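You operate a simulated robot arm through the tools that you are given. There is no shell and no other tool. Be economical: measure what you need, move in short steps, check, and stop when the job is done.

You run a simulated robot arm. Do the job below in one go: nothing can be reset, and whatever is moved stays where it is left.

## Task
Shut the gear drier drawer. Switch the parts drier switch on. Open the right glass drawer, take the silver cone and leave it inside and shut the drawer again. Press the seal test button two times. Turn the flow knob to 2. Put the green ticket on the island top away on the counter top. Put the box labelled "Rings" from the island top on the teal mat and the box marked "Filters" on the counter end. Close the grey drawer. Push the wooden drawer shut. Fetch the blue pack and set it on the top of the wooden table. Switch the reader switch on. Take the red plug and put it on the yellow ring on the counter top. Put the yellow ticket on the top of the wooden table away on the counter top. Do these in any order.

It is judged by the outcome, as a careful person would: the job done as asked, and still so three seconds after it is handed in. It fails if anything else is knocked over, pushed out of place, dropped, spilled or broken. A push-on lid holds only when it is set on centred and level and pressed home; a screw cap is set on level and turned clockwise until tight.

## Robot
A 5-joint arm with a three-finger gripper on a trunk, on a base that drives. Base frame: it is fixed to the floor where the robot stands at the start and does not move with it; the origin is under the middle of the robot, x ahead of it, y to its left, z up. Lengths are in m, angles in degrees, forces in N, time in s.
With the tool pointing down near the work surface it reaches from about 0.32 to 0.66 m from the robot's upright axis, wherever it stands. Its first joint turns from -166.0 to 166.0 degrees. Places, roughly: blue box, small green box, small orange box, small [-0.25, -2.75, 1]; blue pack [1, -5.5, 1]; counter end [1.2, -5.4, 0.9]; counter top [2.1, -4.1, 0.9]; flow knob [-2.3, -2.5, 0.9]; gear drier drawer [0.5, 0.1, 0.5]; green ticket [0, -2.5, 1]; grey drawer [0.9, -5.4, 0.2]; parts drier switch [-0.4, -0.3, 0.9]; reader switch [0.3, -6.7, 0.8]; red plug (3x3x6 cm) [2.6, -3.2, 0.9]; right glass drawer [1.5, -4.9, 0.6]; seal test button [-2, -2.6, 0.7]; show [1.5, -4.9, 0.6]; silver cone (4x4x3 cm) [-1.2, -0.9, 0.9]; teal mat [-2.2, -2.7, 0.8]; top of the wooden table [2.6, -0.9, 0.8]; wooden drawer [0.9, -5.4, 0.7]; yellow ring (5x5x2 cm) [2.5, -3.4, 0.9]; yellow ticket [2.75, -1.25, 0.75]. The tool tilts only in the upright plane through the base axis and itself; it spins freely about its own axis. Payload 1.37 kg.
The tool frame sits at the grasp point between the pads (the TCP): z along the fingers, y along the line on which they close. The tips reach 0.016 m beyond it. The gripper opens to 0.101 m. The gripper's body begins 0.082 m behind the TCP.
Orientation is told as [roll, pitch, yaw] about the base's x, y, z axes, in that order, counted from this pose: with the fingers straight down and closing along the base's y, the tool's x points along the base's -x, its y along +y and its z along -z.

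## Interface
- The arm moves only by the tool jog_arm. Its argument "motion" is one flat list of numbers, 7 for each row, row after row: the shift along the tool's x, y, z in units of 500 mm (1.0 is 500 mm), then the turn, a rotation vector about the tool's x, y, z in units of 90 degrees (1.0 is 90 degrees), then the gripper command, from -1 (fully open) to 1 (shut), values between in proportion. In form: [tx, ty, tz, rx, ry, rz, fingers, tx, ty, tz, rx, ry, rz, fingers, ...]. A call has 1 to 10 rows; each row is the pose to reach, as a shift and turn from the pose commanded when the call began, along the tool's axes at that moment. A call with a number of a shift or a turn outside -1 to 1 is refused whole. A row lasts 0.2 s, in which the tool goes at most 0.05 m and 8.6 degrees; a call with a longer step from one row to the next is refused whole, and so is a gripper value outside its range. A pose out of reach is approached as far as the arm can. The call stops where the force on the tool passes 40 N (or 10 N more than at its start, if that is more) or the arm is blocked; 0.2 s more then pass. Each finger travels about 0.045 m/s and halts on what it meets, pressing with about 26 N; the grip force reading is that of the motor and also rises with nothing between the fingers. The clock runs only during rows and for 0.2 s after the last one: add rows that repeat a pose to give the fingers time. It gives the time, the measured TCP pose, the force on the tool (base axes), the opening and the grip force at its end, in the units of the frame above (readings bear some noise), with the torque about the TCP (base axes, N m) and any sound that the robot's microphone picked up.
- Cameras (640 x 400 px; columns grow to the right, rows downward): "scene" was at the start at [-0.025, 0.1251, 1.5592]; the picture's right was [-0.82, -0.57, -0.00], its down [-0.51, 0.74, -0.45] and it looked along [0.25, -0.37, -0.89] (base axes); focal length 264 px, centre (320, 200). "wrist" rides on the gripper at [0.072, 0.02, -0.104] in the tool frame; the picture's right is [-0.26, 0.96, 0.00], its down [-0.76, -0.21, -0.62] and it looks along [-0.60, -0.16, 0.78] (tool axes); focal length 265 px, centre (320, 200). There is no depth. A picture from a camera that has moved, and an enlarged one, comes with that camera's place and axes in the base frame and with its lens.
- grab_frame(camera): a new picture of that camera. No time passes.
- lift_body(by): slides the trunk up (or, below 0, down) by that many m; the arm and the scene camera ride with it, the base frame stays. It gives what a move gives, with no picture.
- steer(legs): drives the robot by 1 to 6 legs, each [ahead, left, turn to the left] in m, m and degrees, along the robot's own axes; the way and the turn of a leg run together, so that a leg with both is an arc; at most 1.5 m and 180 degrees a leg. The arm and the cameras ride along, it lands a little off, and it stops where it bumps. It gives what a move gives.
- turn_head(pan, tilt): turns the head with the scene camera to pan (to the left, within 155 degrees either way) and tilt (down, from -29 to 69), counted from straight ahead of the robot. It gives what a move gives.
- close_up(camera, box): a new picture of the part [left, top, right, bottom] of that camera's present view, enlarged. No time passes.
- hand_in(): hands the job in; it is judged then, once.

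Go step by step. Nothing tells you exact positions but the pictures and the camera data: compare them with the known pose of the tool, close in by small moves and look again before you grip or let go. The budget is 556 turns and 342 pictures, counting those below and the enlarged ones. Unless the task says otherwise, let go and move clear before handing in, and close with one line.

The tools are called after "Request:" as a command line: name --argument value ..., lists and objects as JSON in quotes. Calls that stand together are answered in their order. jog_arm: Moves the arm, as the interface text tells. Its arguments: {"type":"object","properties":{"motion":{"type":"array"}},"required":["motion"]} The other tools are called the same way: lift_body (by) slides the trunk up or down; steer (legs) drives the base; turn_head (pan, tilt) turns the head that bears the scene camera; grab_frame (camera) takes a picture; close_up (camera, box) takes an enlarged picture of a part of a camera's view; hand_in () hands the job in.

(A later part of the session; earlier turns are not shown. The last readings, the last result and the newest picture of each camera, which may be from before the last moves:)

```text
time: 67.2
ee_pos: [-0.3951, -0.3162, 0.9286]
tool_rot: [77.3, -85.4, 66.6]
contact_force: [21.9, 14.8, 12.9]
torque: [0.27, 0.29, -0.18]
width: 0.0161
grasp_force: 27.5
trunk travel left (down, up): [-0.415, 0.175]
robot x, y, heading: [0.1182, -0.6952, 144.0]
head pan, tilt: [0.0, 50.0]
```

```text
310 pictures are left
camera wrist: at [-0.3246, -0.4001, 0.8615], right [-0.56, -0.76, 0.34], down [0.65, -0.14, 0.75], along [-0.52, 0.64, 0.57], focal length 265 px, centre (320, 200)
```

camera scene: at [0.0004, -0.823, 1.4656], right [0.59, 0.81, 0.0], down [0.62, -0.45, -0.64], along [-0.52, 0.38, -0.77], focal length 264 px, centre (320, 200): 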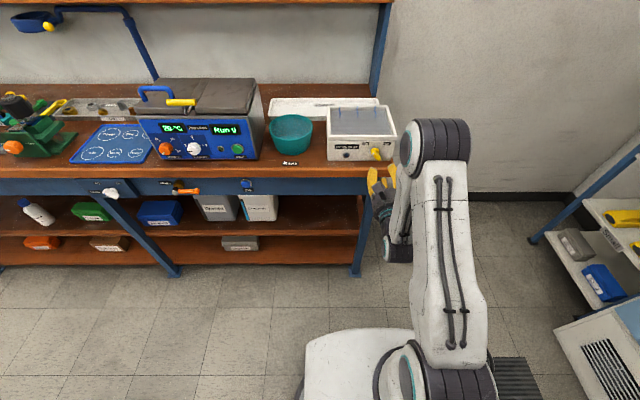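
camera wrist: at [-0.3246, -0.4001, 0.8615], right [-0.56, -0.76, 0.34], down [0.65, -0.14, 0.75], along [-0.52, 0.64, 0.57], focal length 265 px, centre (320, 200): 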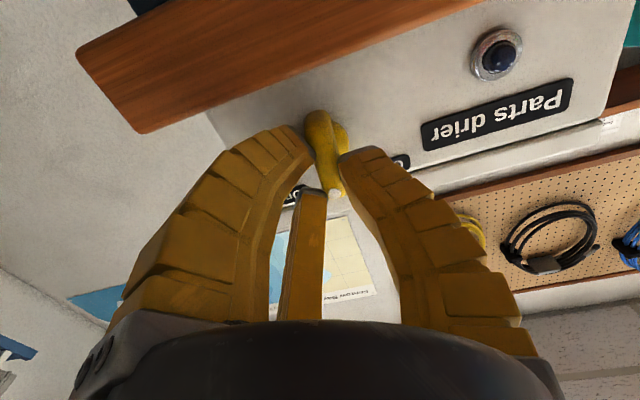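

Turned about 49° so far, past vertical; continuing clockwise to On.

Request:
jog_arm --motion '[0, 0, 0, 0, 0, 0.09, 0.9, 0, 0, 0, 0, 0, 0.18, 0.9, 0, 0, 0, 0, 0, 0.27, 0.9, 0, 0, 0, 0, 0, 0.36, 0.9, 0, 0, 0, 0, 0, 0.4, 0.9]'

Request:
grab_frame --camera "wrist"

```text
time: 68.4
ee_pos: [-0.3935, -0.3164, 0.9255]
tool_rot: [87.4, -49.5, 55.8]
contact_force: [29.8, 17.4, -6.8]
torque: [0.3, -0.27, -0.22]
width: 0.0165
grasp_force: 28.4
trunk travel left (down, up): [-0.415, 0.175]
robot x, y, heading: [0.1201, -0.6927, 143.9]
head pan, tilt: [0.0, 50.0]
```

```text
309 pictures are left
camera wrist: at [-0.3454, -0.4284, 0.8872], right [-0.35, -0.44, 0.83], down [0.87, 0.16, 0.46], along [-0.34, 0.88, 0.33], focal length 265 px, centre (320, 200)
```

wrist: 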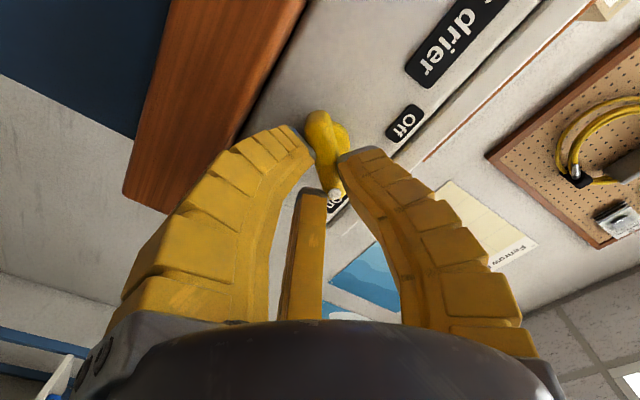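

The pointer is at "On". Release and back off.

Request:
jog_arm --motion '[0, 0, 0, 0, 0, 0, 0.3, 0, 0, 0, 0, 0, 0, 0.3, 0, 0, -0.06, 0, 0, 0, 0.3, 0, 0, -0.14, 0, 0, 0, 0.3, 0, 0, -0.2, 0, 0, 0, 0.3]'

Request:
close_up --camera "scene" --box '[310, 90, 430, 190]'

```text
time: 69.6
ee_pos: [-0.318, -0.3785, 0.9303]
tool_rot: [88.3, -49.8, 55.7]
contact_force: [0.3, -0.4, -0.5]
torque: [0.04, 0.0, 0.0]
width: 0.0398
grasp_force: 3.1
trunk travel left (down, up): [-0.415, 0.175]
robot x, y, heading: [0.1155, -0.6949, 144.2]
head pan, tilt: [0.0, 50.0]
```

```text
4.00 times, centred on (370, 140) of scene
camera zoom: at [0.0013, -0.8237, 1.4656], right [0.59, 0.81, 0.0], down [0.62, -0.45, -0.64], along [-0.52, 0.38, -0.77], focal length 1058 px, centre (120, 440)
```

zoom: 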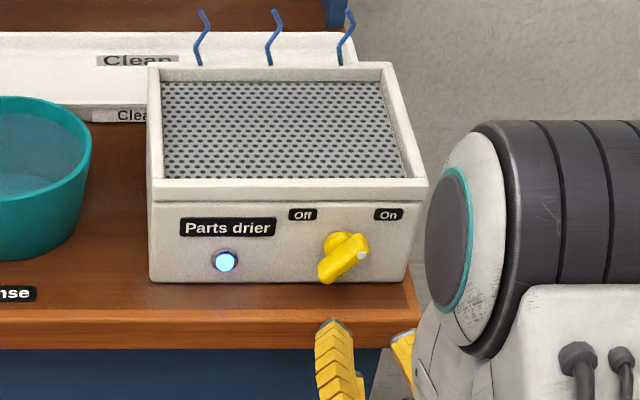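

Parts drier is On (lamp lit). Next, drive along the bench to the seal test button / flow knob area, backing off a bit first.

Request:
steer --legs '[[-0.12, 0, 0], [0, 1.3, 0]]'

Request:
grab_frame --camera "scene"

Request:
turn_head --pan 60 --tilt 35

Request:
grab_frame --camera "scene"

```text
time: 76.8
ee_pos: [-0.9748, -1.4538, 0.9289]
tool_rot: [88.1, -49.8, 54.0]
contact_force: [0.3, -0.3, -0.5]
torque: [0.03, 0.0, 0.0]
width: 0.0401
grasp_force: 3.7
trunk travel left (down, up): [-0.415, 0.175]
robot x, y, heading: [-0.5455, -1.7801, 142.3]
head pan, tilt: [0.0, 50.0]
```

```text
307 pictures are left
camera scene: at [-0.6682, -1.9089, 1.4656], right [0.61, 0.79, 0.0], down [0.61, -0.47, -0.64], along [-0.51, 0.39, -0.77], focal length 264 px, centre (320, 200)
```

scene: 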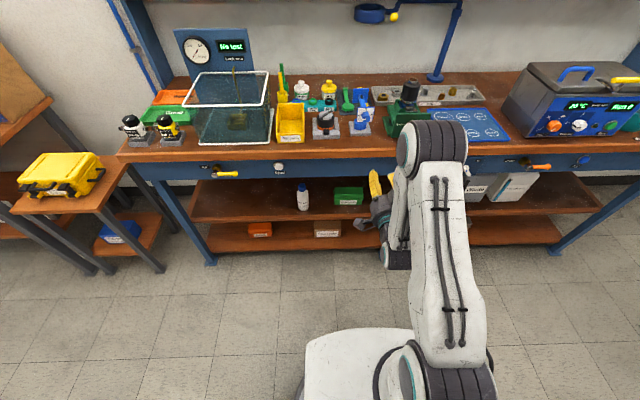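

```text
time: 78.1
ee_pos: [-0.9751, -1.4546, 0.9293]
tool_rot: [88.0, -49.7, 54.0]
contact_force: [0.0, -1.0, -0.7]
torque: [-0.01, 0.0, -0.01]
width: 0.0399
grasp_force: 3.5
trunk travel left (down, up): [-0.415, 0.175]
robot x, y, heading: [-0.5471, -1.7825, 142.5]
head pan, tilt: [60.0, 35.0]
```

```text
306 pictures are left
camera scene: at [-0.6887, -1.9893, 1.4873], right [-0.38, 0.93, 0.0], down [0.53, 0.22, -0.82], along [-0.76, -0.31, -0.57], focal length 264 px, centre (320, 200)
```

scene: 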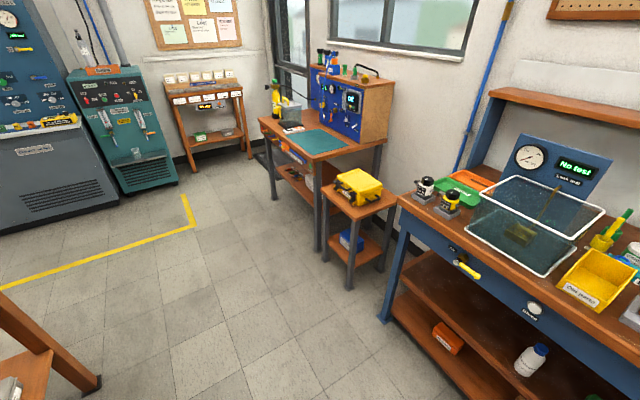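

Request:
close_up --camera "scene" --box '[240, 40, 410, 200]'

Request:
turn_head --pan -5 --tilt 35

Request:
close_up --camera "scene" --box '[340, 140, 640, 330]'

```text
2.50 times, centred on (325, 120) of scene
camera zoom: at [-0.6887, -1.9893, 1.4873], right [-0.38, 0.93, 0.0], down [0.53, 0.22, -0.82], along [-0.76, -0.31, -0.57], focal length 661 px, centre (308, 400)
```

zoom: 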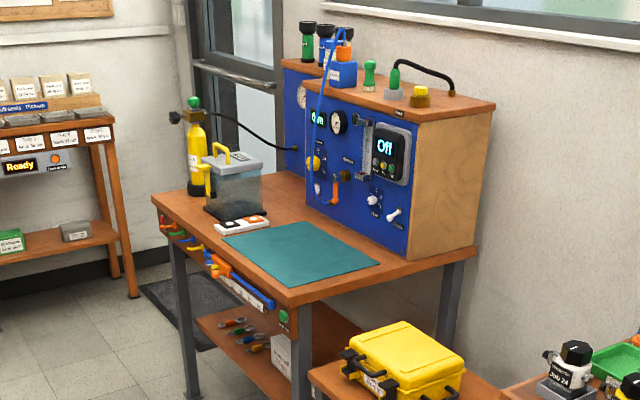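

```text
time: 79.5
ee_pos: [-0.9746, -1.4553, 0.9295]
tool_rot: [88.1, -49.8, 54.0]
contact_force: [0.0, 0.7, -0.6]
torque: [-0.01, 0.0, 0.03]
width: 0.0397
grasp_force: 3.5
trunk travel left (down, up): [-0.415, 0.175]
robot x, y, heading: [-0.5462, -1.7808, 142.5]
head pan, tilt: [-5.0, 35.0]
```

```text
2.11 times, centred on (490, 235) of scene
camera zoom: at [-0.672, -1.8963, 1.4873], right [0.68, 0.74, 0.0], down [0.42, -0.39, -0.82], along [-0.6, 0.55, -0.57], focal length 557 px, centre (-38, 126)
```

zoom: 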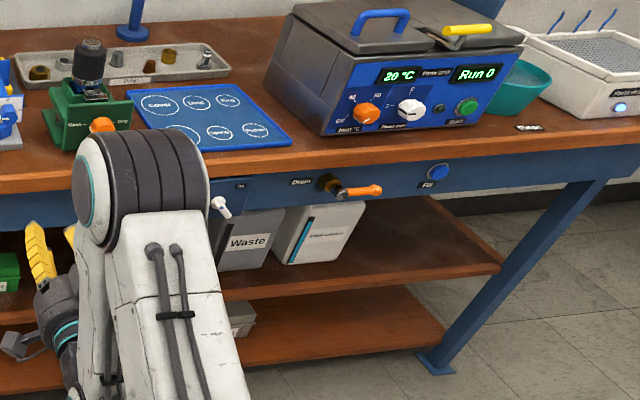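

The seal test button (green) sits on the front of the second table, around (-2.01,-2.59,0.72), and the flow knob on the blue panel above it. Driving there.

Request:
steer --legs '[[-0.12, 1.45, 0], [0, 0, 2]]'

Request:
turn_head --pan 0 --tilt 40

Request:
grab_frame --camera "scene"

```text
time: 86.9
ee_pos: [-1.7508, -2.6653, 0.9283]
tool_rot: [88.1, -49.9, 56.1]
contact_force: [-0.3, 0.3, 0.5]
torque: [0.01, 0.05, 0.0]
width: 0.0399
grasp_force: 3.4
trunk travel left (down, up): [-0.415, 0.175]
robot x, y, heading: [-1.314, -2.9734, 144.5]
head pan, tilt: [-5.0, 35.0]
```

```text
time: 87.6
ee_pos: [-1.7508, -2.6649, 0.9287]
tool_rot: [88.1, -49.9, 56.0]
contact_force: [-0.5, -0.6, 0.8]
torque: [-0.02, -0.04, 0.01]
width: 0.0399
grasp_force: 2.9
trunk travel left (down, up): [-0.415, 0.175]
robot x, y, heading: [-1.3104, -2.9755, 144.5]
head pan, tilt: [0.0, 40.0]
```

```text
303 pictures are left
camera scene: at [-1.4354, -3.1029, 1.4798], right [0.58, 0.81, 0.0], down [0.52, -0.37, -0.77], along [-0.62, 0.45, -0.64], focal length 264 px, centre (320, 200)
```

scene: 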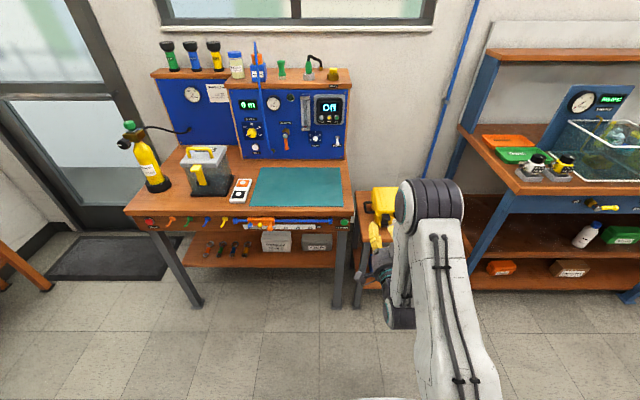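

Request:
close_up --camera "scene" --box '[225, 80, 355, 170]'

Request:
close_up --camera "scene" --box '[240, 190, 370, 270]'

```text
4.44 times, centred on (290, 125) of scene
camera zoom: at [-1.4354, -3.1029, 1.4798], right [0.58, 0.81, 0.0], down [0.52, -0.37, -0.77], along [-0.62, 0.45, -0.64], focal length 1175 px, centre (453, 533)
```

zoom: 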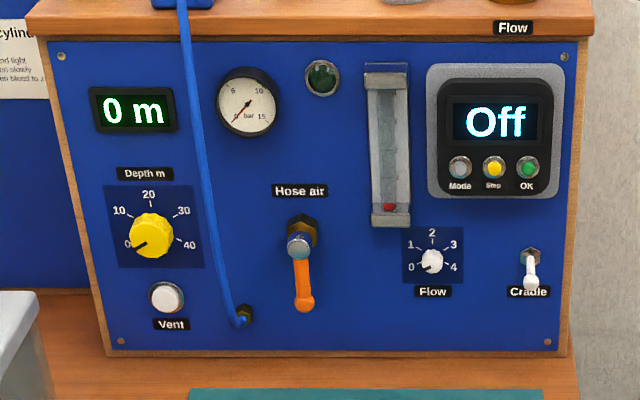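

```text
4.92 times, centred on (305, 230) of scene
camera zoom: at [-1.4354, -3.1029, 1.4798], right [0.58, 0.81, 0.0], down [0.52, -0.37, -0.77], along [-0.62, 0.45, -0.64], focal length 1302 px, centre (394, 52)
```

zoom: 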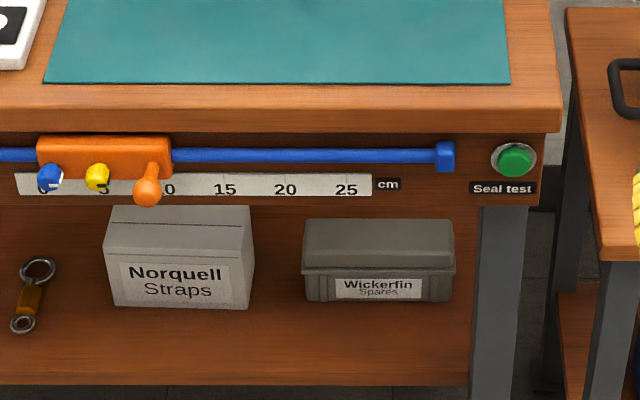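

Button at about (-1.988,-2.581,0.734). Line up with it: shift left, ahead, lower the trunk, close the fingers.

Request:
lift_body --by -0.195

Request:
steer --legs '[[0.12, 0.074, 0]]'

Request:
jog_arm --motion '[0, 0, 0, 0, 0, 0, 1, 0, 0, 0, 0, 0, 0, 1, 0, 0, 0, 0, 0, 0, 1, 0, 0, 0, 0, 0, 0, 1]'

Request:
grab_frame --camera "scene"

Request:
grab_frame --camera "wrist"

```text
time: 89.7
ee_pos: [-1.7513, -2.6649, 0.734]
tool_rot: [88.1, -49.9, 56.1]
contact_force: [-0.1, -0.4, 1.7]
torque: [-0.03, 0.0, 0.0]
width: 0.0399
grasp_force: 3.0
trunk travel left (down, up): [-0.22, 0.37]
robot x, y, heading: [-1.313, -2.9766, 144.2]
head pan, tilt: [0.0, 40.0]
```

```text
time: 91.0
ee_pos: [-1.8922, -2.6566, 0.7338]
tool_rot: [88.1, -49.9, 56.2]
contact_force: [-0.5, -0.4, 0.3]
torque: [-0.01, 0.05, -0.02]
width: 0.0403
grasp_force: 3.0
trunk travel left (down, up): [-0.22, 0.37]
robot x, y, heading: [-1.4491, -2.9682, 144.5]
head pan, tilt: [0.0, 40.0]
```

```text
time: 92.0
ee_pos: [-1.8909, -2.6575, 0.7335]
tool_rot: [88.1, -49.8, 56.3]
contact_force: [-0.4, -0.3, -1.0]
torque: [-0.01, 0.0, -0.01]
width: 0.0001
grasp_force: 26.3
trunk travel left (down, up): [-0.22, 0.37]
robot x, y, heading: [-1.4531, -2.9628, 144.6]
head pan, tilt: [0.0, 40.0]
```

```text
300 pictures are left
camera scene: at [-1.5752, -3.0948, 1.2848], right [0.58, 0.82, 0.0], down [0.52, -0.37, -0.77], along [-0.62, 0.44, -0.64], focal length 264 px, centre (320, 200)
```

scene: 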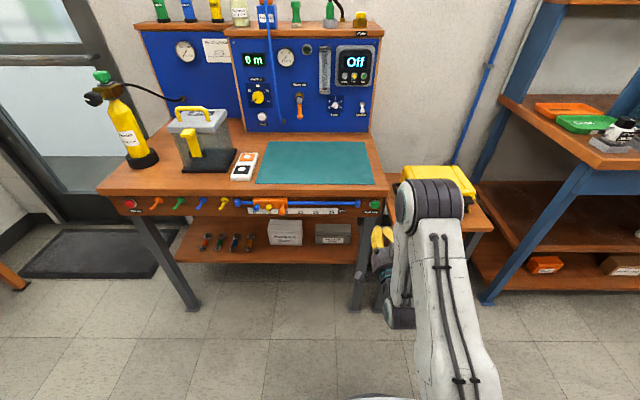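

```text
299 pictures are left
camera wrist: at [-1.8419, -2.7696, 0.6941], right [-0.34, -0.45, 0.82], down [0.87, 0.18, 0.46], along [-0.35, 0.87, 0.33], focal length 265 px, centre (320, 200)
```

wrist: 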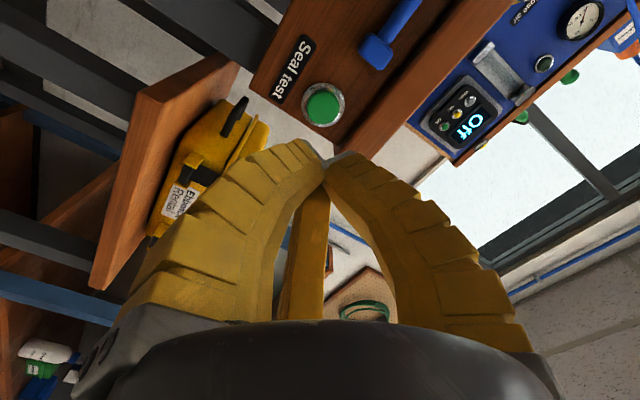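

Request:
jog_arm --motion '[0, 0, 0.08, 0, 0, 0, 1, 0, 0, 0.16, 0, 0, 0, 1, 0, 0, 0.18, 0, 0, 0, 1]'

Request:
grab_frame --camera "wrist"

```text
time: 92.8
ee_pos: [-1.9669, -2.6059, 0.7329]
tool_rot: [88.0, -49.7, 56.3]
contact_force: [-0.6, 0.2, 0.0]
torque: [0.03, 0.0, 0.02]
width: 0.0
grasp_force: 26.0
trunk travel left (down, up): [-0.22, 0.37]
robot x, y, heading: [-1.4536, -2.9691, 144.4]
head pan, tilt: [0.0, 40.0]
```

```text
298 pictures are left
camera wrist: at [-1.9165, -2.7173, 0.6934], right [-0.34, -0.45, 0.82], down [0.87, 0.18, 0.46], along [-0.35, 0.87, 0.33], focal length 265 px, centre (320, 200)
```

wrist: 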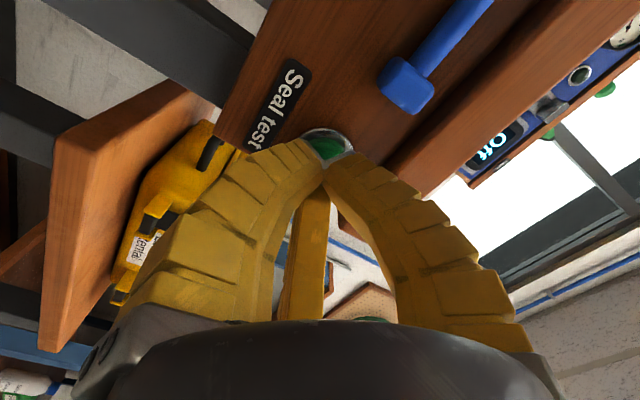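

Request:
jog_arm --motion '[0, 0, 0.014, 0, 0, 0, 1, 0, 0, 0.026, 0, 0, 0, 1, 0, 0, 0.036, 0, 0, 0, 1, 0, 0, 0.046, 0, 0, 0, 1]'

Request:
grab_frame --camera "wrist"

```text
time: 93.8
ee_pos: [-1.9842, -2.5931, 0.7323]
tool_rot: [88.2, -49.9, 56.2]
contact_force: [17.0, -13.2, 3.8]
torque: [0.08, 0.05, -0.05]
width: 0.0061
grasp_force: 27.4
trunk travel left (down, up): [-0.22, 0.37]
robot x, y, heading: [-1.4563, -2.9687, 144.6]
head pan, tilt: [0.0, 40.0]
heard: click
```

```text
297 pictures are left
camera wrist: at [-1.9329, -2.7056, 0.6922], right [-0.34, -0.45, 0.82], down [0.87, 0.18, 0.46], along [-0.35, 0.87, 0.34], focal length 265 px, centre (320, 200)
```

wrist: 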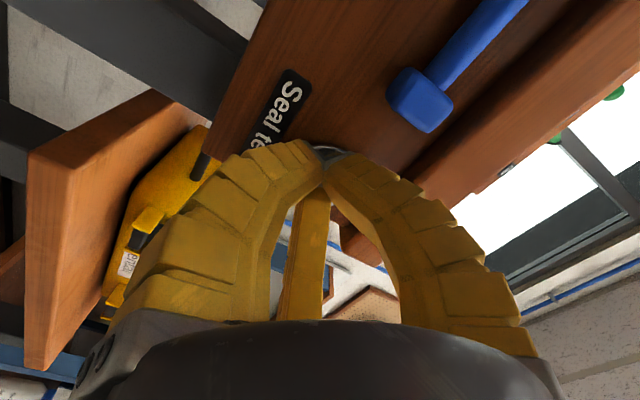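

One click heard. Retreat fully, then press once more to the same depth.

Request:
jog_arm --motion '[0, 0, -0.02, 0, 0, 0, 1, 0, 0, -0.046, 0, 0, 0, 1, 0, 0, -0.046, 0, 0, 0, 1]'

Request:
jog_arm --motion '[0, 0, 0.014, 0, 0, 0, 1, 0, 0, 0.026, 0, 0, 0, 1, 0, 0, 0.036, 0, 0, 0, 1, 0, 0, 0.046, 0, 0, 0, 1]'

Request:
jog_arm --motion '[0, 0, -0.02, 0, 0, 0, 1, 0, 0, -0.06, 0, 0, 0, 1, 0, 0, -0.14, 0, 0, 0, 1, 0, 0, -0.22, 0, 0, 0, 1]'

Request:
close_up --camera "scene" --box '[240, 50, 400, 230]'

```text
time: 94.6
ee_pos: [-1.9657, -2.6063, 0.7314]
tool_rot: [88.1, -49.8, 56.3]
contact_force: [0.3, -0.4, -0.2]
torque: [0.0, -0.01, 0.01]
width: 0.0002
grasp_force: 27.3
trunk travel left (down, up): [-0.22, 0.37]
robot x, y, heading: [-1.4519, -2.969, 144.6]
head pan, tilt: [0.0, 40.0]
```

```text
time: 95.6
ee_pos: [-1.9826, -2.5932, 0.7302]
tool_rot: [88.0, -49.8, 56.1]
contact_force: [15.5, -10.4, 3.3]
torque: [0.09, 0.03, -0.04]
width: 0.006
grasp_force: 28.3
trunk travel left (down, up): [-0.22, 0.37]
robot x, y, heading: [-1.4513, -2.9652, 144.7]
head pan, tilt: [0.0, 40.0]
heard: click
```

```text
time: 96.6
ee_pos: [-1.8958, -2.6559, 0.7331]
tool_rot: [88.1, -49.8, 56.2]
contact_force: [-0.1, 0.2, -0.3]
torque: [0.03, 0.01, 0.0]
width: 0.0002
grasp_force: 27.9
trunk travel left (down, up): [-0.22, 0.37]
robot x, y, heading: [-1.4504, -2.9687, 144.7]
head pan, tilt: [0.0, 40.0]
```

```text
2.22 times, centred on (320, 140) of scene
camera zoom: at [-1.5753, -3.0947, 1.2848], right [0.58, 0.82, 0.0], down [0.52, -0.37, -0.77], along [-0.62, 0.44, -0.64], focal length 588 px, centre (320, 333)
```

zoom: 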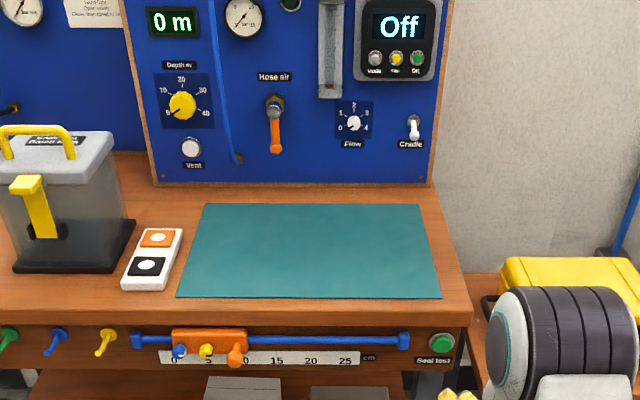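

Two clicks registered. Now the flow knob at about (-2.339,-2.48,0.923), currently pointing to 0. Raise and look closely at the knob.

Request:
lift_body --by 0.23

Request:
close_up --camera "scene" --box '[305, 115, 365, 153]'

Request:
jog_arm --motion '[0, 0, 0, 0, 0, -0.094, 0.3, 0, 0, 0, 0, 0, -0.188, 0.3, 0, 0, 0, 0, 0, -0.282, 0.3, 0, 0, 0, 0, 0, -0.376, 0.3, 0, 0, 0, 0, 0, -0.47, 0.3, 0, 0, 0, 0, 0, -0.564, 0.3, 0, 0, 0, 0, 0, -0.658, 0.3, 0, 0, 0, 0, 0, -0.752, 0.3, 0, 0, 0, 0, 0, -0.846, 0.3, 0, 0, 0, 0, 0, -0.94, 0.3]'

Request:
jog_arm --motion '[0, 0, 0, 0, 0, -0.094, 0.3, 0, 0, 0, 0, 0, -0.188, 0.3, 0, 0, 0, 0, 0, -0.282, 0.3, 0, 0, 0, 0, 0, -0.376, 0.3, 0, 0, 0, 0, 0, -0.47, 0.3, 0, 0, 0, 0, 0, -0.564, 0.3, 0, 0, 0, 0, 0, -0.658, 0.3, 0, 0, 0, 0, 0, -0.752, 0.3, 0, 0, 0, 0, 0, -0.846, 0.3, 0, 0, 0, 0, 0, -0.94, 0.3]'

```text
time: 99.0
ee_pos: [-1.8972, -2.6555, 0.9629]
tool_rot: [88.0, -49.8, 56.3]
contact_force: [0.3, 0.3, 0.4]
torque: [0.01, 0.03, 0.03]
width: 0.0
grasp_force: 27.8
trunk travel left (down, up): [-0.45, 0.14]
robot x, y, heading: [-1.4552, -2.9716, 144.7]
head pan, tilt: [0.0, 40.0]
```

```text
10.53 times, centred on (335, 134) of scene
camera zoom: at [-1.5752, -3.0948, 1.5147], right [0.58, 0.82, 0.0], down [0.52, -0.37, -0.77], along [-0.62, 0.44, -0.64], focal length 2783 px, centre (162, 895)
```

zoom: 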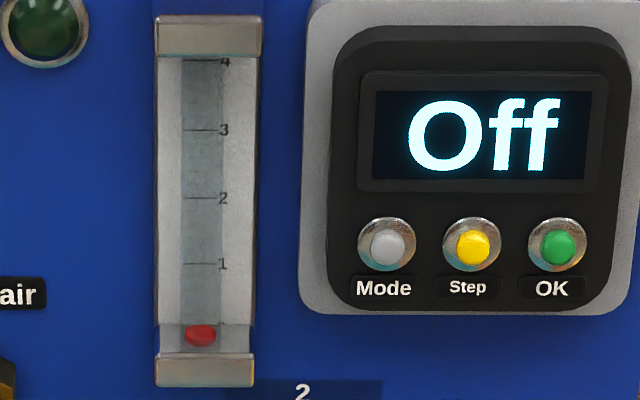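

```text
time: 101.2
ee_pos: [-1.8961, -2.6559, 0.9627]
tool_rot: [-88.2, -45.4, -126.4]
contact_force: [0.3, 0.4, -0.1]
torque: [-0.02, -0.01, -0.04]
width: 0.0397
grasp_force: 3.3
trunk travel left (down, up): [-0.45, 0.14]
robot x, y, heading: [-1.4532, -2.9702, 144.6]
head pan, tilt: [0.0, 40.0]
```

```text
time: 103.5
ee_pos: [-1.8963, -2.656, 0.9616]
tool_rot: [-88.4, 39.2, -124.1]
contact_force: [0.9, -0.6, -0.4]
torque: [0.01, 0.02, 0.01]
width: 0.0396
grasp_force: 3.2
trunk travel left (down, up): [-0.45, 0.14]
robot x, y, heading: [-1.4513, -2.9657, 144.5]
head pan, tilt: [0.0, 40.0]
```

Request:
close_up --camera "scene" --box '[314, 148, 354, 173]'

Request:
grab_frame --camera "wrist"

```text
16.00 times, centred on (334, 160) of scene
camera zoom: at [-1.5752, -3.0948, 1.5148], right [0.58, 0.82, 0.0], down [0.52, -0.37, -0.77], along [-0.62, 0.44, -0.64], focal length 4231 px, centre (96, 832)
```

zoom: 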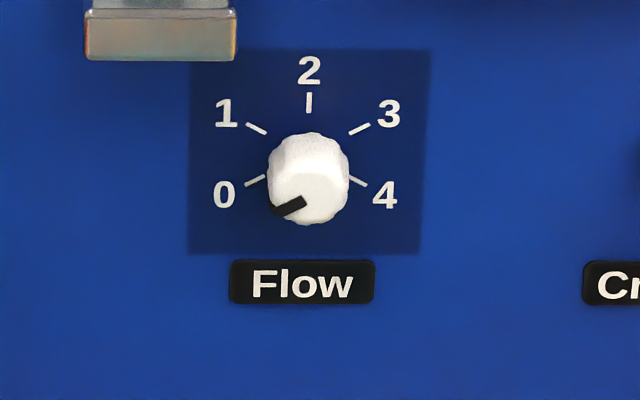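

```text
293 pictures are left
camera wrist: at [-1.7717, -2.6606, 0.9951], right [0.25, 0.32, -0.91], down [0.1, -0.95, -0.3], along [-0.96, -0.02, -0.27], focal length 265 px, centre (320, 200)
```

wrist: 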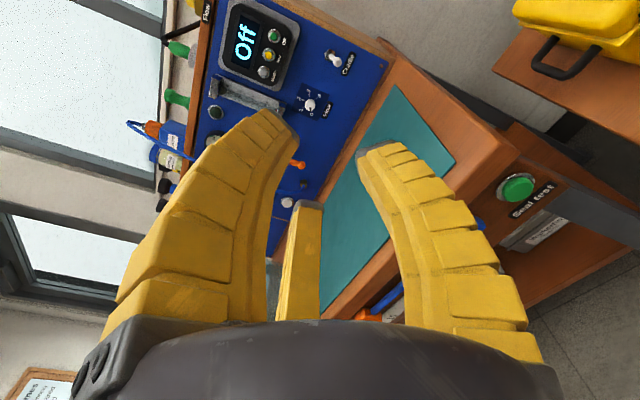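

The flow knob is a round fluted knob pointing at 0; 2 lies 120° clockwise. Move left 0.118 and forward, aligning the tool with the knob.

Request:
steer --legs '[[0, 0.118, 0], [0.235, 0, 0]]'

Request:
lift_body --by -0.036

Request:
grab_frame --camera "wrist"

Request:
grab_frame --camera "scene"

```text
time: 106.0
ee_pos: [-2.1508, -2.6104, 0.9629]
tool_rot: [-88.4, 39.0, -124.5]
contact_force: [-0.1, 0.3, 0.9]
torque: [0.02, -0.01, -0.03]
width: 0.0397
grasp_force: 3.3
trunk travel left (down, up): [-0.45, 0.14]
robot x, y, heading: [-1.7121, -2.9274, 144.2]
head pan, tilt: [0.0, 40.0]
```

```text
time: 106.8
ee_pos: [-2.1496, -2.6105, 0.9269]
tool_rot: [-88.5, 39.0, -124.6]
contact_force: [0.0, -0.3, 0.2]
torque: [-0.01, -0.02, -0.01]
width: 0.0399
grasp_force: 3.6
trunk travel left (down, up): [-0.414, 0.176]
robot x, y, heading: [-1.7088, -2.9314, 144.3]
head pan, tilt: [0.0, 40.0]
```

```text
292 pictures are left
camera wrist: at [-2.0267, -2.6173, 0.9589], right [0.25, 0.32, -0.92], down [0.09, -0.95, -0.3], along [-0.96, -0.01, -0.27], focal length 265 px, centre (320, 200)
```

wrist: 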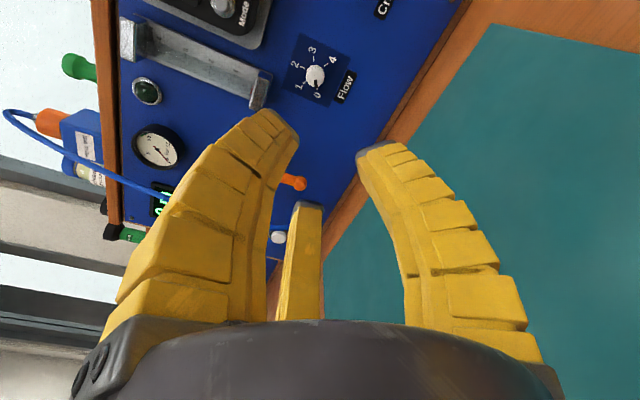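

```text
291 pictures are left
camera scene: at [-1.8334, -3.053, 1.4787], right [0.59, 0.81, 0.0], down [0.52, -0.38, -0.77], along [-0.62, 0.45, -0.64], focal length 264 px, centre (320, 200)
```

scene: 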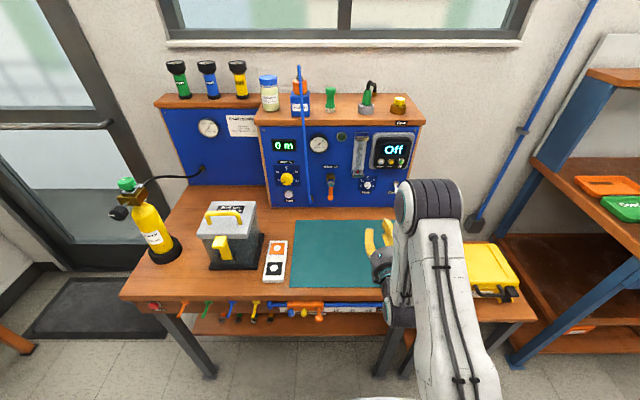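

Request:
jog_arm --motion '[-0.003, 0, 0.09, 0, 0, 0, 0.3, -0.006, 0, 0.18, 0, 0, 0, 0.3, -0.01, 0, 0.27, 0, 0, 0, 0.3, -0.013, -0.003, 0.35, 0, 0, 0, 0.3]'

Request:
grab_frame --camera "wrist"

```text
time: 107.8
ee_pos: [-2.2965, -2.5135, 0.9202]
tool_rot: [-88.3, 39.1, -124.1]
contact_force: [0.4, -0.4, -1.2]
torque: [0.06, -0.01, -0.01]
width: 0.0399
grasp_force: 3.6
trunk travel left (down, up): [-0.414, 0.176]
robot x, y, heading: [-1.7084, -2.9246, 144.2]
head pan, tilt: [0.0, 40.0]
```

```text
290 pictures are left
camera wrist: at [-2.1721, -2.5185, 0.9531], right [0.25, 0.32, -0.92], down [0.1, -0.95, -0.3], along [-0.96, -0.02, -0.27], focal length 265 px, centre (320, 200)
```

wrist: 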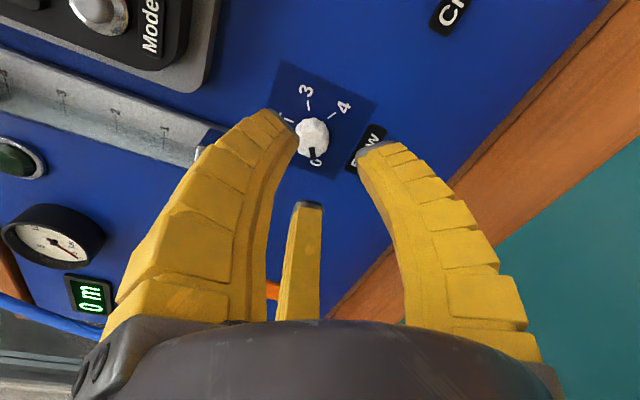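

Request:
jog_arm --motion '[0.002, -0.008, 0.04, 0, 0, 0, 0.3, 0.002, -0.008, 0.076, 0, 0, 0, 0.3]'

Request:
grab_frame --camera "wrist"

```text
time: 108.4
ee_pos: [-2.3282, -2.4929, 0.9243]
tool_rot: [-88.3, 38.9, -124.0]
contact_force: [0.2, 0.7, -0.1]
torque: [0.01, 0.04, 0.01]
width: 0.0398
grasp_force: 3.3
trunk travel left (down, up): [-0.414, 0.176]
robot x, y, heading: [-1.7063, -2.9267, 144.1]
head pan, tilt: [0.0, 40.0]
```

```text
289 pictures are left
camera wrist: at [-2.2034, -2.4975, 0.9557], right [0.25, 0.32, -0.92], down [0.1, -0.95, -0.3], along [-0.96, -0.02, -0.27], focal length 265 px, centre (320, 200)
```

wrist: 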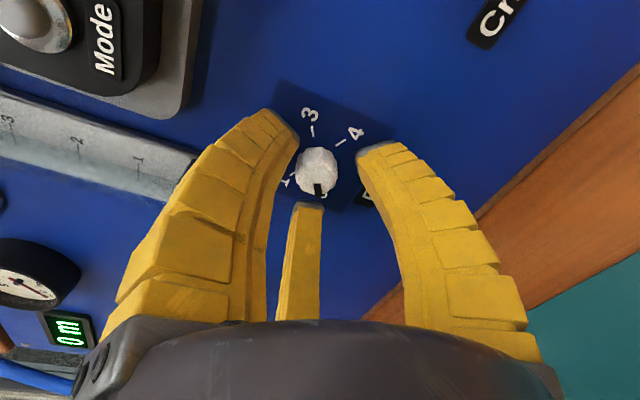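

Request:
jog_arm --motion '[0, -0.006, 0.012, 0, 0, 0, 0.3, 0, -0.006, 0.012, 0, 0, 0, 0.9, 0, -0.006, 0.012, 0, 0, 0, 0.9, 0, -0.006, 0.012, 0, 0, 0, 0.9]'

Request:
grab_frame --camera "wrist"

```text
time: 109.4
ee_pos: [-2.3321, -2.4894, 0.9261]
tool_rot: [-88.4, 39.0, -124.0]
contact_force: [8.2, 0.0, 0.5]
torque: [0.01, 0.01, -0.33]
width: 0.0168
grasp_force: 27.8
trunk travel left (down, up): [-0.414, 0.176]
robot x, y, heading: [-1.7129, -2.9271, 144.3]
head pan, tilt: [0.0, 40.0]
```

```text
288 pictures are left
camera wrist: at [-2.2077, -2.494, 0.9579], right [0.25, 0.32, -0.92], down [0.1, -0.95, -0.3], along [-0.96, -0.02, -0.27], focal length 265 px, centre (320, 200)
```

wrist: 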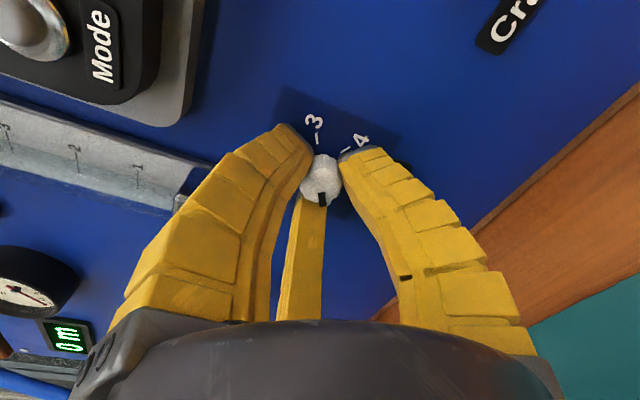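

Knob gripped. Rotate clockwise 60° and check.

Request:
jog_arm --motion '[0, 0, 0, 0, 0, 0.09, 0.9, 0, 0, 0, 0, 0, 0.18, 0.9, 0, 0, 0, 0, 0, 0.27, 0.9, 0, 0, 0, 0, 0, 0.36, 0.9, 0, 0, 0, 0, 0, 0.45, 0.9, 0, 0, 0, 0, 0, 0.54, 0.9, 0, 0, 0, 0, 0, 0.62, 0.9, 0, 0, 0, 0, 0, 0.67, 0.9]'

Request:
grab_frame --camera "wrist"

Request:
grab_frame --camera "scene"

```text
time: 111.2
ee_pos: [-2.3324, -2.4882, 0.9251]
tool_rot: [-88.8, -21.5, -125.4]
contact_force: [14.3, 6.4, -0.2]
torque: [0.09, 0.1, -0.1]
width: 0.0164
grasp_force: 28.1
trunk travel left (down, up): [-0.414, 0.176]
robot x, y, heading: [-1.7106, -2.9285, 144.0]
head pan, tilt: [0.0, 40.0]
```

```text
287 pictures are left
camera wrist: at [-2.2114, -2.5017, 0.8833], right [-0.33, -0.5, -0.8], down [0.14, -0.86, 0.48], along [-0.93, 0.05, 0.36], focal length 265 px, centre (320, 200)
```

wrist: 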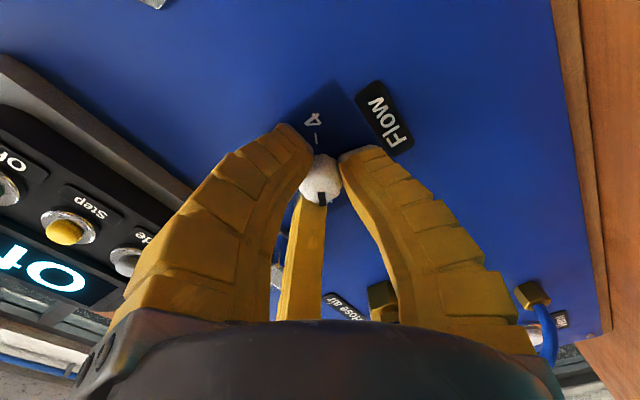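

```text
286 pictures are left
camera scene: at [-1.8316, -3.0517, 1.4791], right [0.59, 0.81, 0.0], down [0.52, -0.38, -0.77], along [-0.62, 0.45, -0.64], focal length 264 px, centre (320, 200)
```

scene: 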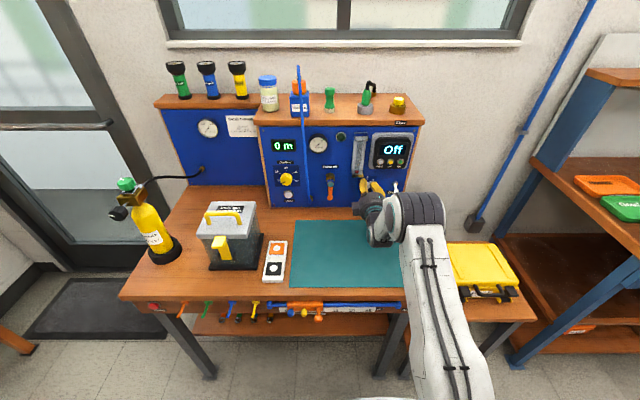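

Knob follows. Rotate the remaining ~60°, then check the rotameter.

Request:
jog_arm --motion '[0, 0, 0, 0, 0, 0.09, 0.9, 0, 0, 0, 0, 0, 0.18, 0.9, 0, 0, 0, 0, 0, 0.27, 0.9, 0, 0, 0, 0, 0, 0.36, 0.9, 0, 0, 0, 0, 0, 0.45, 0.9, 0, 0, 0, 0, 0, 0.54, 0.9, 0, 0, 0, 0, 0, 0.62, 0.9, 0, 0, 0, 0, 0, 0.66, 0.9]'

Request:
close_up --camera "scene" --box '[330, 110, 430, 200]'

Request:
grab_frame --camera "wrist"

```text
time: 113.0
ee_pos: [-2.3316, -2.4896, 0.9257]
tool_rot: [-82.6, -80.8, -132.3]
contact_force: [15.4, 8.5, 3.8]
torque: [0.1, 0.1, -0.16]
width: 0.0172
grasp_force: 27.9
trunk travel left (down, up): [-0.414, 0.176]
robot x, y, heading: [-1.7097, -2.925, 144.2]
head pan, tilt: [0.0, 40.0]
```

```text
4.44 times, centred on (380, 155) of scene
camera zoom: at [-1.831, -3.0518, 1.4791], right [0.59, 0.81, 0.0], down [0.52, -0.38, -0.77], along [-0.62, 0.45, -0.64], focal length 1175 px, centre (53, 400)
```

zoom: 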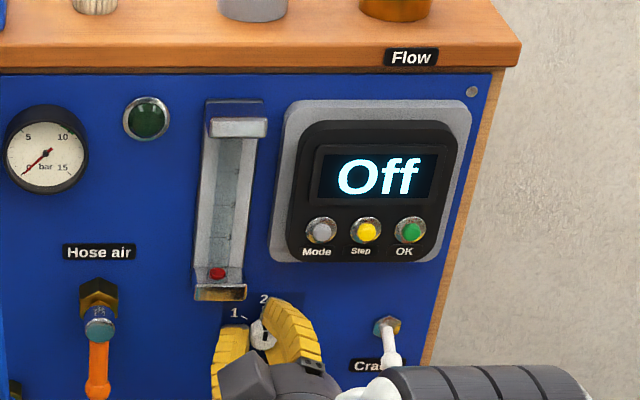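

```text
284 pictures are left
camera wrist: at [-2.2499, -2.5572, 0.8539], right [-0.57, -0.81, 0.11], down [0.54, -0.28, 0.79], along [-0.61, 0.51, 0.6], focal length 265 px, centre (320, 200)
```

wrist: 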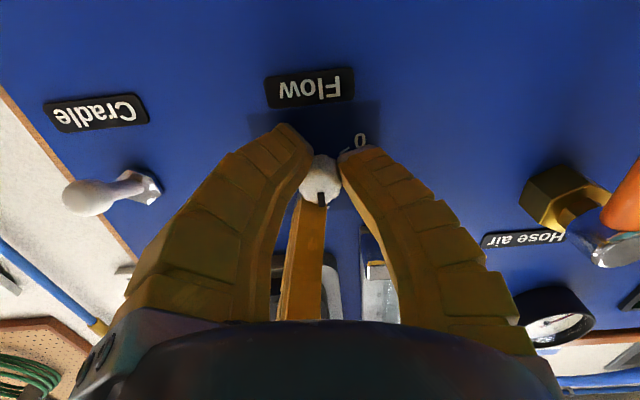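

Rotated 120° total. Release and retract, then verify the pointer.

Request:
jog_arm --motion '[0, 0, 0, 0, 0, 0, 0.4, 0, 0, 0, 0, 0, 0, 0.3, 0, 0, 0, 0, 0, 0, 0.3, 0, 0, -0.06, 0, 0, 0, 0.3, 0, 0, -0.14, 0, 0, 0, 0.3, 0, 0, -0.22, 0, 0, 0, 0.3, 0, 0, -0.3, 0, 0, 0, 0.3, 0, 0, -0.36, 0, 0, 0, 0.3]'

Request:
close_up --camera "scene" --box '[345, 165, 400, 200]'

```text
time: 114.8
ee_pos: [-2.1864, -2.5915, 0.9297]
tool_rot: [-82.8, -80.6, -132.2]
contact_force: [0.1, 0.7, -1.0]
torque: [0.01, 0.0, -0.03]
width: 0.0401
grasp_force: 3.2
out of reach, approached as far as the arm can: row 5, 6, 7, 8
trunk travel left (down, up): [-0.414, 0.176]
robot x, y, heading: [-1.7123, -2.9258, 144.2]
head pan, tilt: [0.0, 40.0]
```

```text
11.43 times, centred on (372, 182) of scene
camera zoom: at [-1.8334, -3.0529, 1.4788], right [0.59, 0.81, 0.0], down [0.52, -0.38, -0.77], along [-0.62, 0.45, -0.64], focal length 3022 px, centre (-280, 400)
```

zoom: 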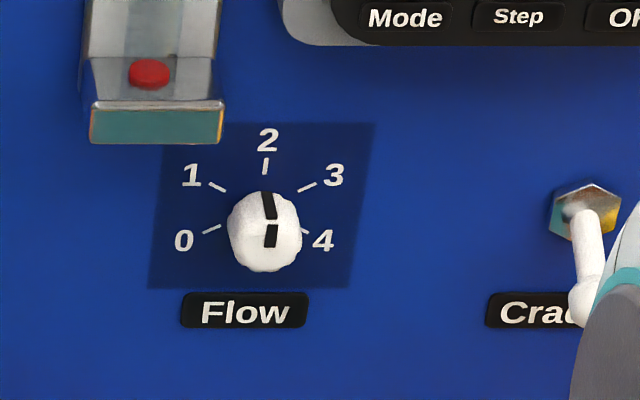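

Flow knob reads 2. Back off, return the tool to pointing down, and look at the island.

Request:
steer --legs '[[-0.35, 0, 0]]'

Request:
jog_arm --motion '[0, 0, -0.06, 0, 0, 0.08, 0, 0, 0, -0.12, 0, 0, 0.08, 0]'

Request:
jog_arm --motion '[0, 0, -0.03, 0, 0.094, 0, -1, 0, 0, -0.06, 0, 0.188, 0, -1, 0, 0, -0.09, 0, 0.282, 0, -1, 0, 0, -0.12, 0, 0.376, 0, -1, 0, 0, -0.15, 0, 0.47, 0, -1, 0, 0, -0.18, 0, 0.564, 0, -1, 0, 0, -0.21, 0, 0.658, 0, -1, 0, 0, -0.21, 0, 0.752, 0, -1, 0, 0, -0.21, 0, 0.846, 0, -1, 0, 0, -0.21, 0, 0.94, 0, -1]'

Request:
turn_head --pan -125 --tilt 30

Request:
grab_frame --camera "scene"

Request:
turn_head --pan 150 --tilt 30

Request:
grab_frame --camera "scene"

```text
time: 117.1
ee_pos: [-1.902, -2.7973, 0.9287]
tool_rot: [-82.6, -80.5, -132.5]
contact_force: [0.5, 1.0, -0.2]
torque: [-0.01, -0.02, 0.0]
width: 0.04
grasp_force: 3.7
trunk travel left (down, up): [-0.414, 0.176]
robot x, y, heading: [-1.4281, -3.1336, 144.3]
head pan, tilt: [0.0, 40.0]
```

```text
time: 117.7
ee_pos: [-1.8603, -2.8252, 0.9286]
tool_rot: [-59.9, -87.6, -155.2]
contact_force: [0.1, -0.4, 0.5]
torque: [-0.01, 0.0, 0.01]
width: 0.0543
grasp_force: 3.6
out of reach, approached as far as the arm can: row 2
trunk travel left (down, up): [-0.414, 0.176]
robot x, y, heading: [-1.426, -3.1344, 144.5]
head pan, tilt: [0.0, 40.0]
```

```text
time: 119.9
ee_pos: [-1.7719, -2.8844, 0.9301]
tool_rot: [-0.2, -4.1, 145.1]
contact_force: [0.6, 0.1, 0.7]
torque: [0.01, 0.0, -0.02]
width: 0.1004
grasp_force: 0.0
out of reach, approached as far as the arm can: row 1, 2, 3, 4, 5, 6, 7, 8, 9, 10
trunk travel left (down, up): [-0.414, 0.176]
robot x, y, heading: [-1.4256, -3.1331, 144.2]
head pan, tilt: [0.0, 40.0]
```

```text
time: 121.9
ee_pos: [-1.7708, -2.8832, 0.9314]
tool_rot: [-0.2, -4.3, 145.1]
contact_force: [-0.6, 0.3, -0.3]
torque: [0.0, -0.02, 0.01]
width: 0.1007
grasp_force: 0.1
trunk travel left (down, up): [-0.414, 0.176]
robot x, y, heading: [-1.426, -3.1352, 144.4]
head pan, tilt: [-125.0, 30.0]
```

```text
282 pictures are left
camera scene: at [-1.3947, -3.2782, 1.4941], right [0.33, -0.94, 0.0], down [-0.47, -0.16, -0.87], along [0.82, 0.29, -0.5], focal length 264 px, centre (320, 200)
```

scene: 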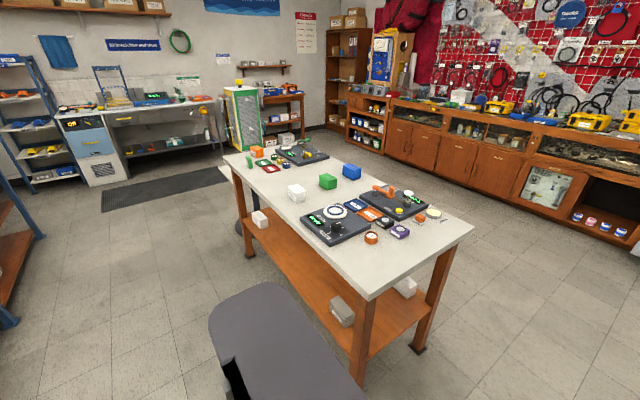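

```text
time: 125.7
ee_pos: [-1.7711, -2.8828, 0.93]
tool_rot: [-0.1, -4.3, 145.1]
contact_force: [0.3, 0.5, -0.6]
torque: [-0.02, 0.0, -0.04]
width: 0.1008
grasp_force: 0.2
trunk travel left (down, up): [-0.414, 0.176]
robot x, y, heading: [-1.4287, -3.133, 144.1]
head pan, tilt: [150.0, 30.0]
```

```text
281 pictures are left
camera scene: at [-1.443, -3.3905, 1.4941], right [-0.91, -0.41, 0.0], down [-0.2, 0.46, -0.87], along [0.35, -0.79, -0.5], focal length 264 px, centre (320, 200)
```

scene: 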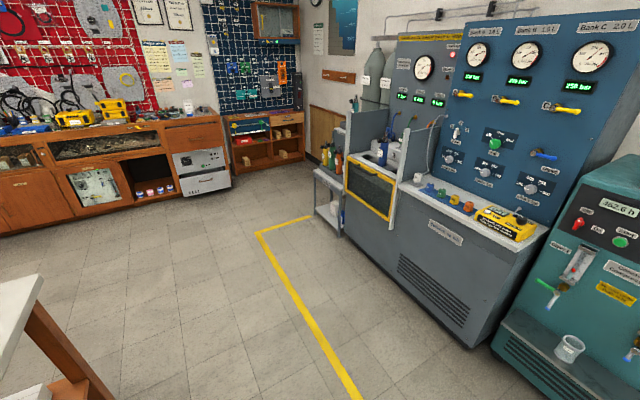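

Request:
turn_head --pan -125 --tilt 30

Request:
close_up --camera "scene" --box '[220, 130, 350, 215]'

Request:
close_up --camera "scene" --box '[280, 160, 450, 260]'

```text
time: 129.5
ee_pos: [-1.7704, -2.8844, 0.9301]
tool_rot: [-0.1, -4.2, 145.1]
contact_force: [-0.6, -0.6, 0.0]
torque: [0.01, 0.02, 0.01]
width: 0.1006
grasp_force: 0.1
trunk travel left (down, up): [-0.414, 0.176]
robot x, y, heading: [-1.4296, -3.1324, 144.4]
head pan, tilt: [-125.0, 30.0]
```

```text
4.71 times, centred on (285, 172) of scene
camera zoom: at [-1.3947, -3.2782, 1.4941], right [0.33, -0.94, 0.0], down [-0.47, -0.16, -0.87], along [0.82, 0.29, -0.5], focal length 1244 px, centre (485, 329)
```

zoom: 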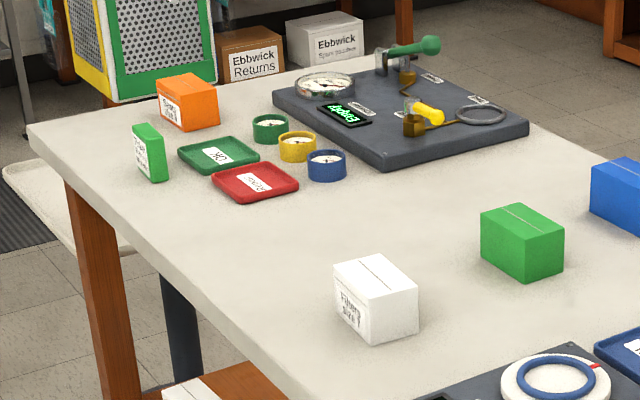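

```text
3.76 times, centred on (365, 210) of scene
camera zoom: at [-1.3947, -3.2782, 1.4941], right [0.33, -0.94, 0.0], down [-0.47, -0.16, -0.87], along [0.82, 0.29, -0.5], focal length 996 px, centre (151, 162)
```

zoom: 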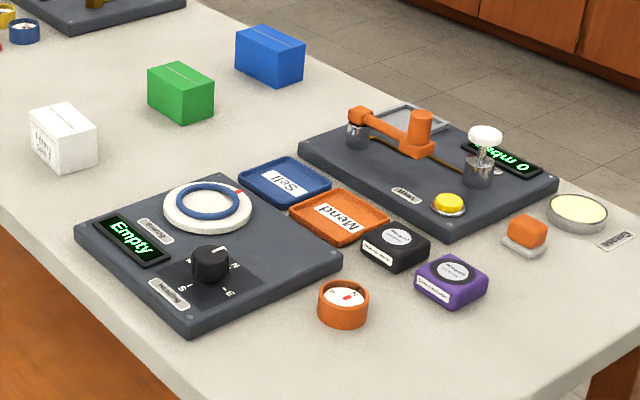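

Request:
close_up --camera "scene" --box '[282, 178, 312, 206]'

Request:
close_up --camera "scene" --box '[244, 142, 274, 172]'

```text
14.29 times, centred on (297, 192) of scene
camera zoom: at [-1.3947, -3.2782, 1.4941], right [0.33, -0.94, 0.0], down [-0.47, -0.16, -0.87], along [0.82, 0.29, -0.5], focal length 3778 px, centre (649, 314)
```

zoom: 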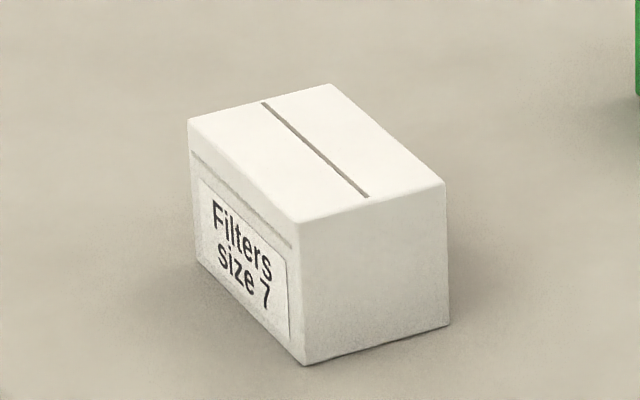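

```text
13.33 times, centred on (259, 157) of scene
camera zoom: at [-1.3947, -3.2782, 1.4941], right [0.33, -0.94, 0.0], down [-0.47, -0.16, -0.87], along [0.82, 0.29, -0.5], focal length 3526 px, centre (1133, 773)
```

zoom: 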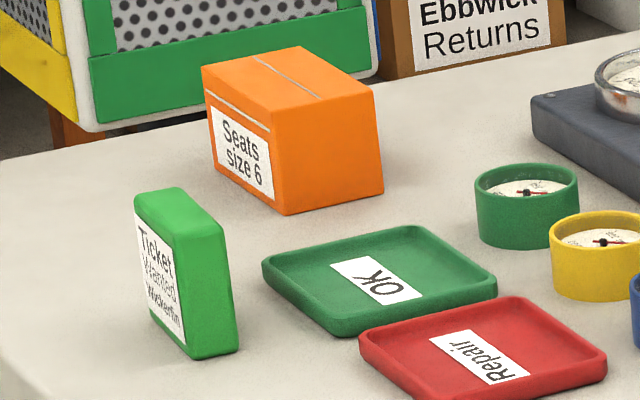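

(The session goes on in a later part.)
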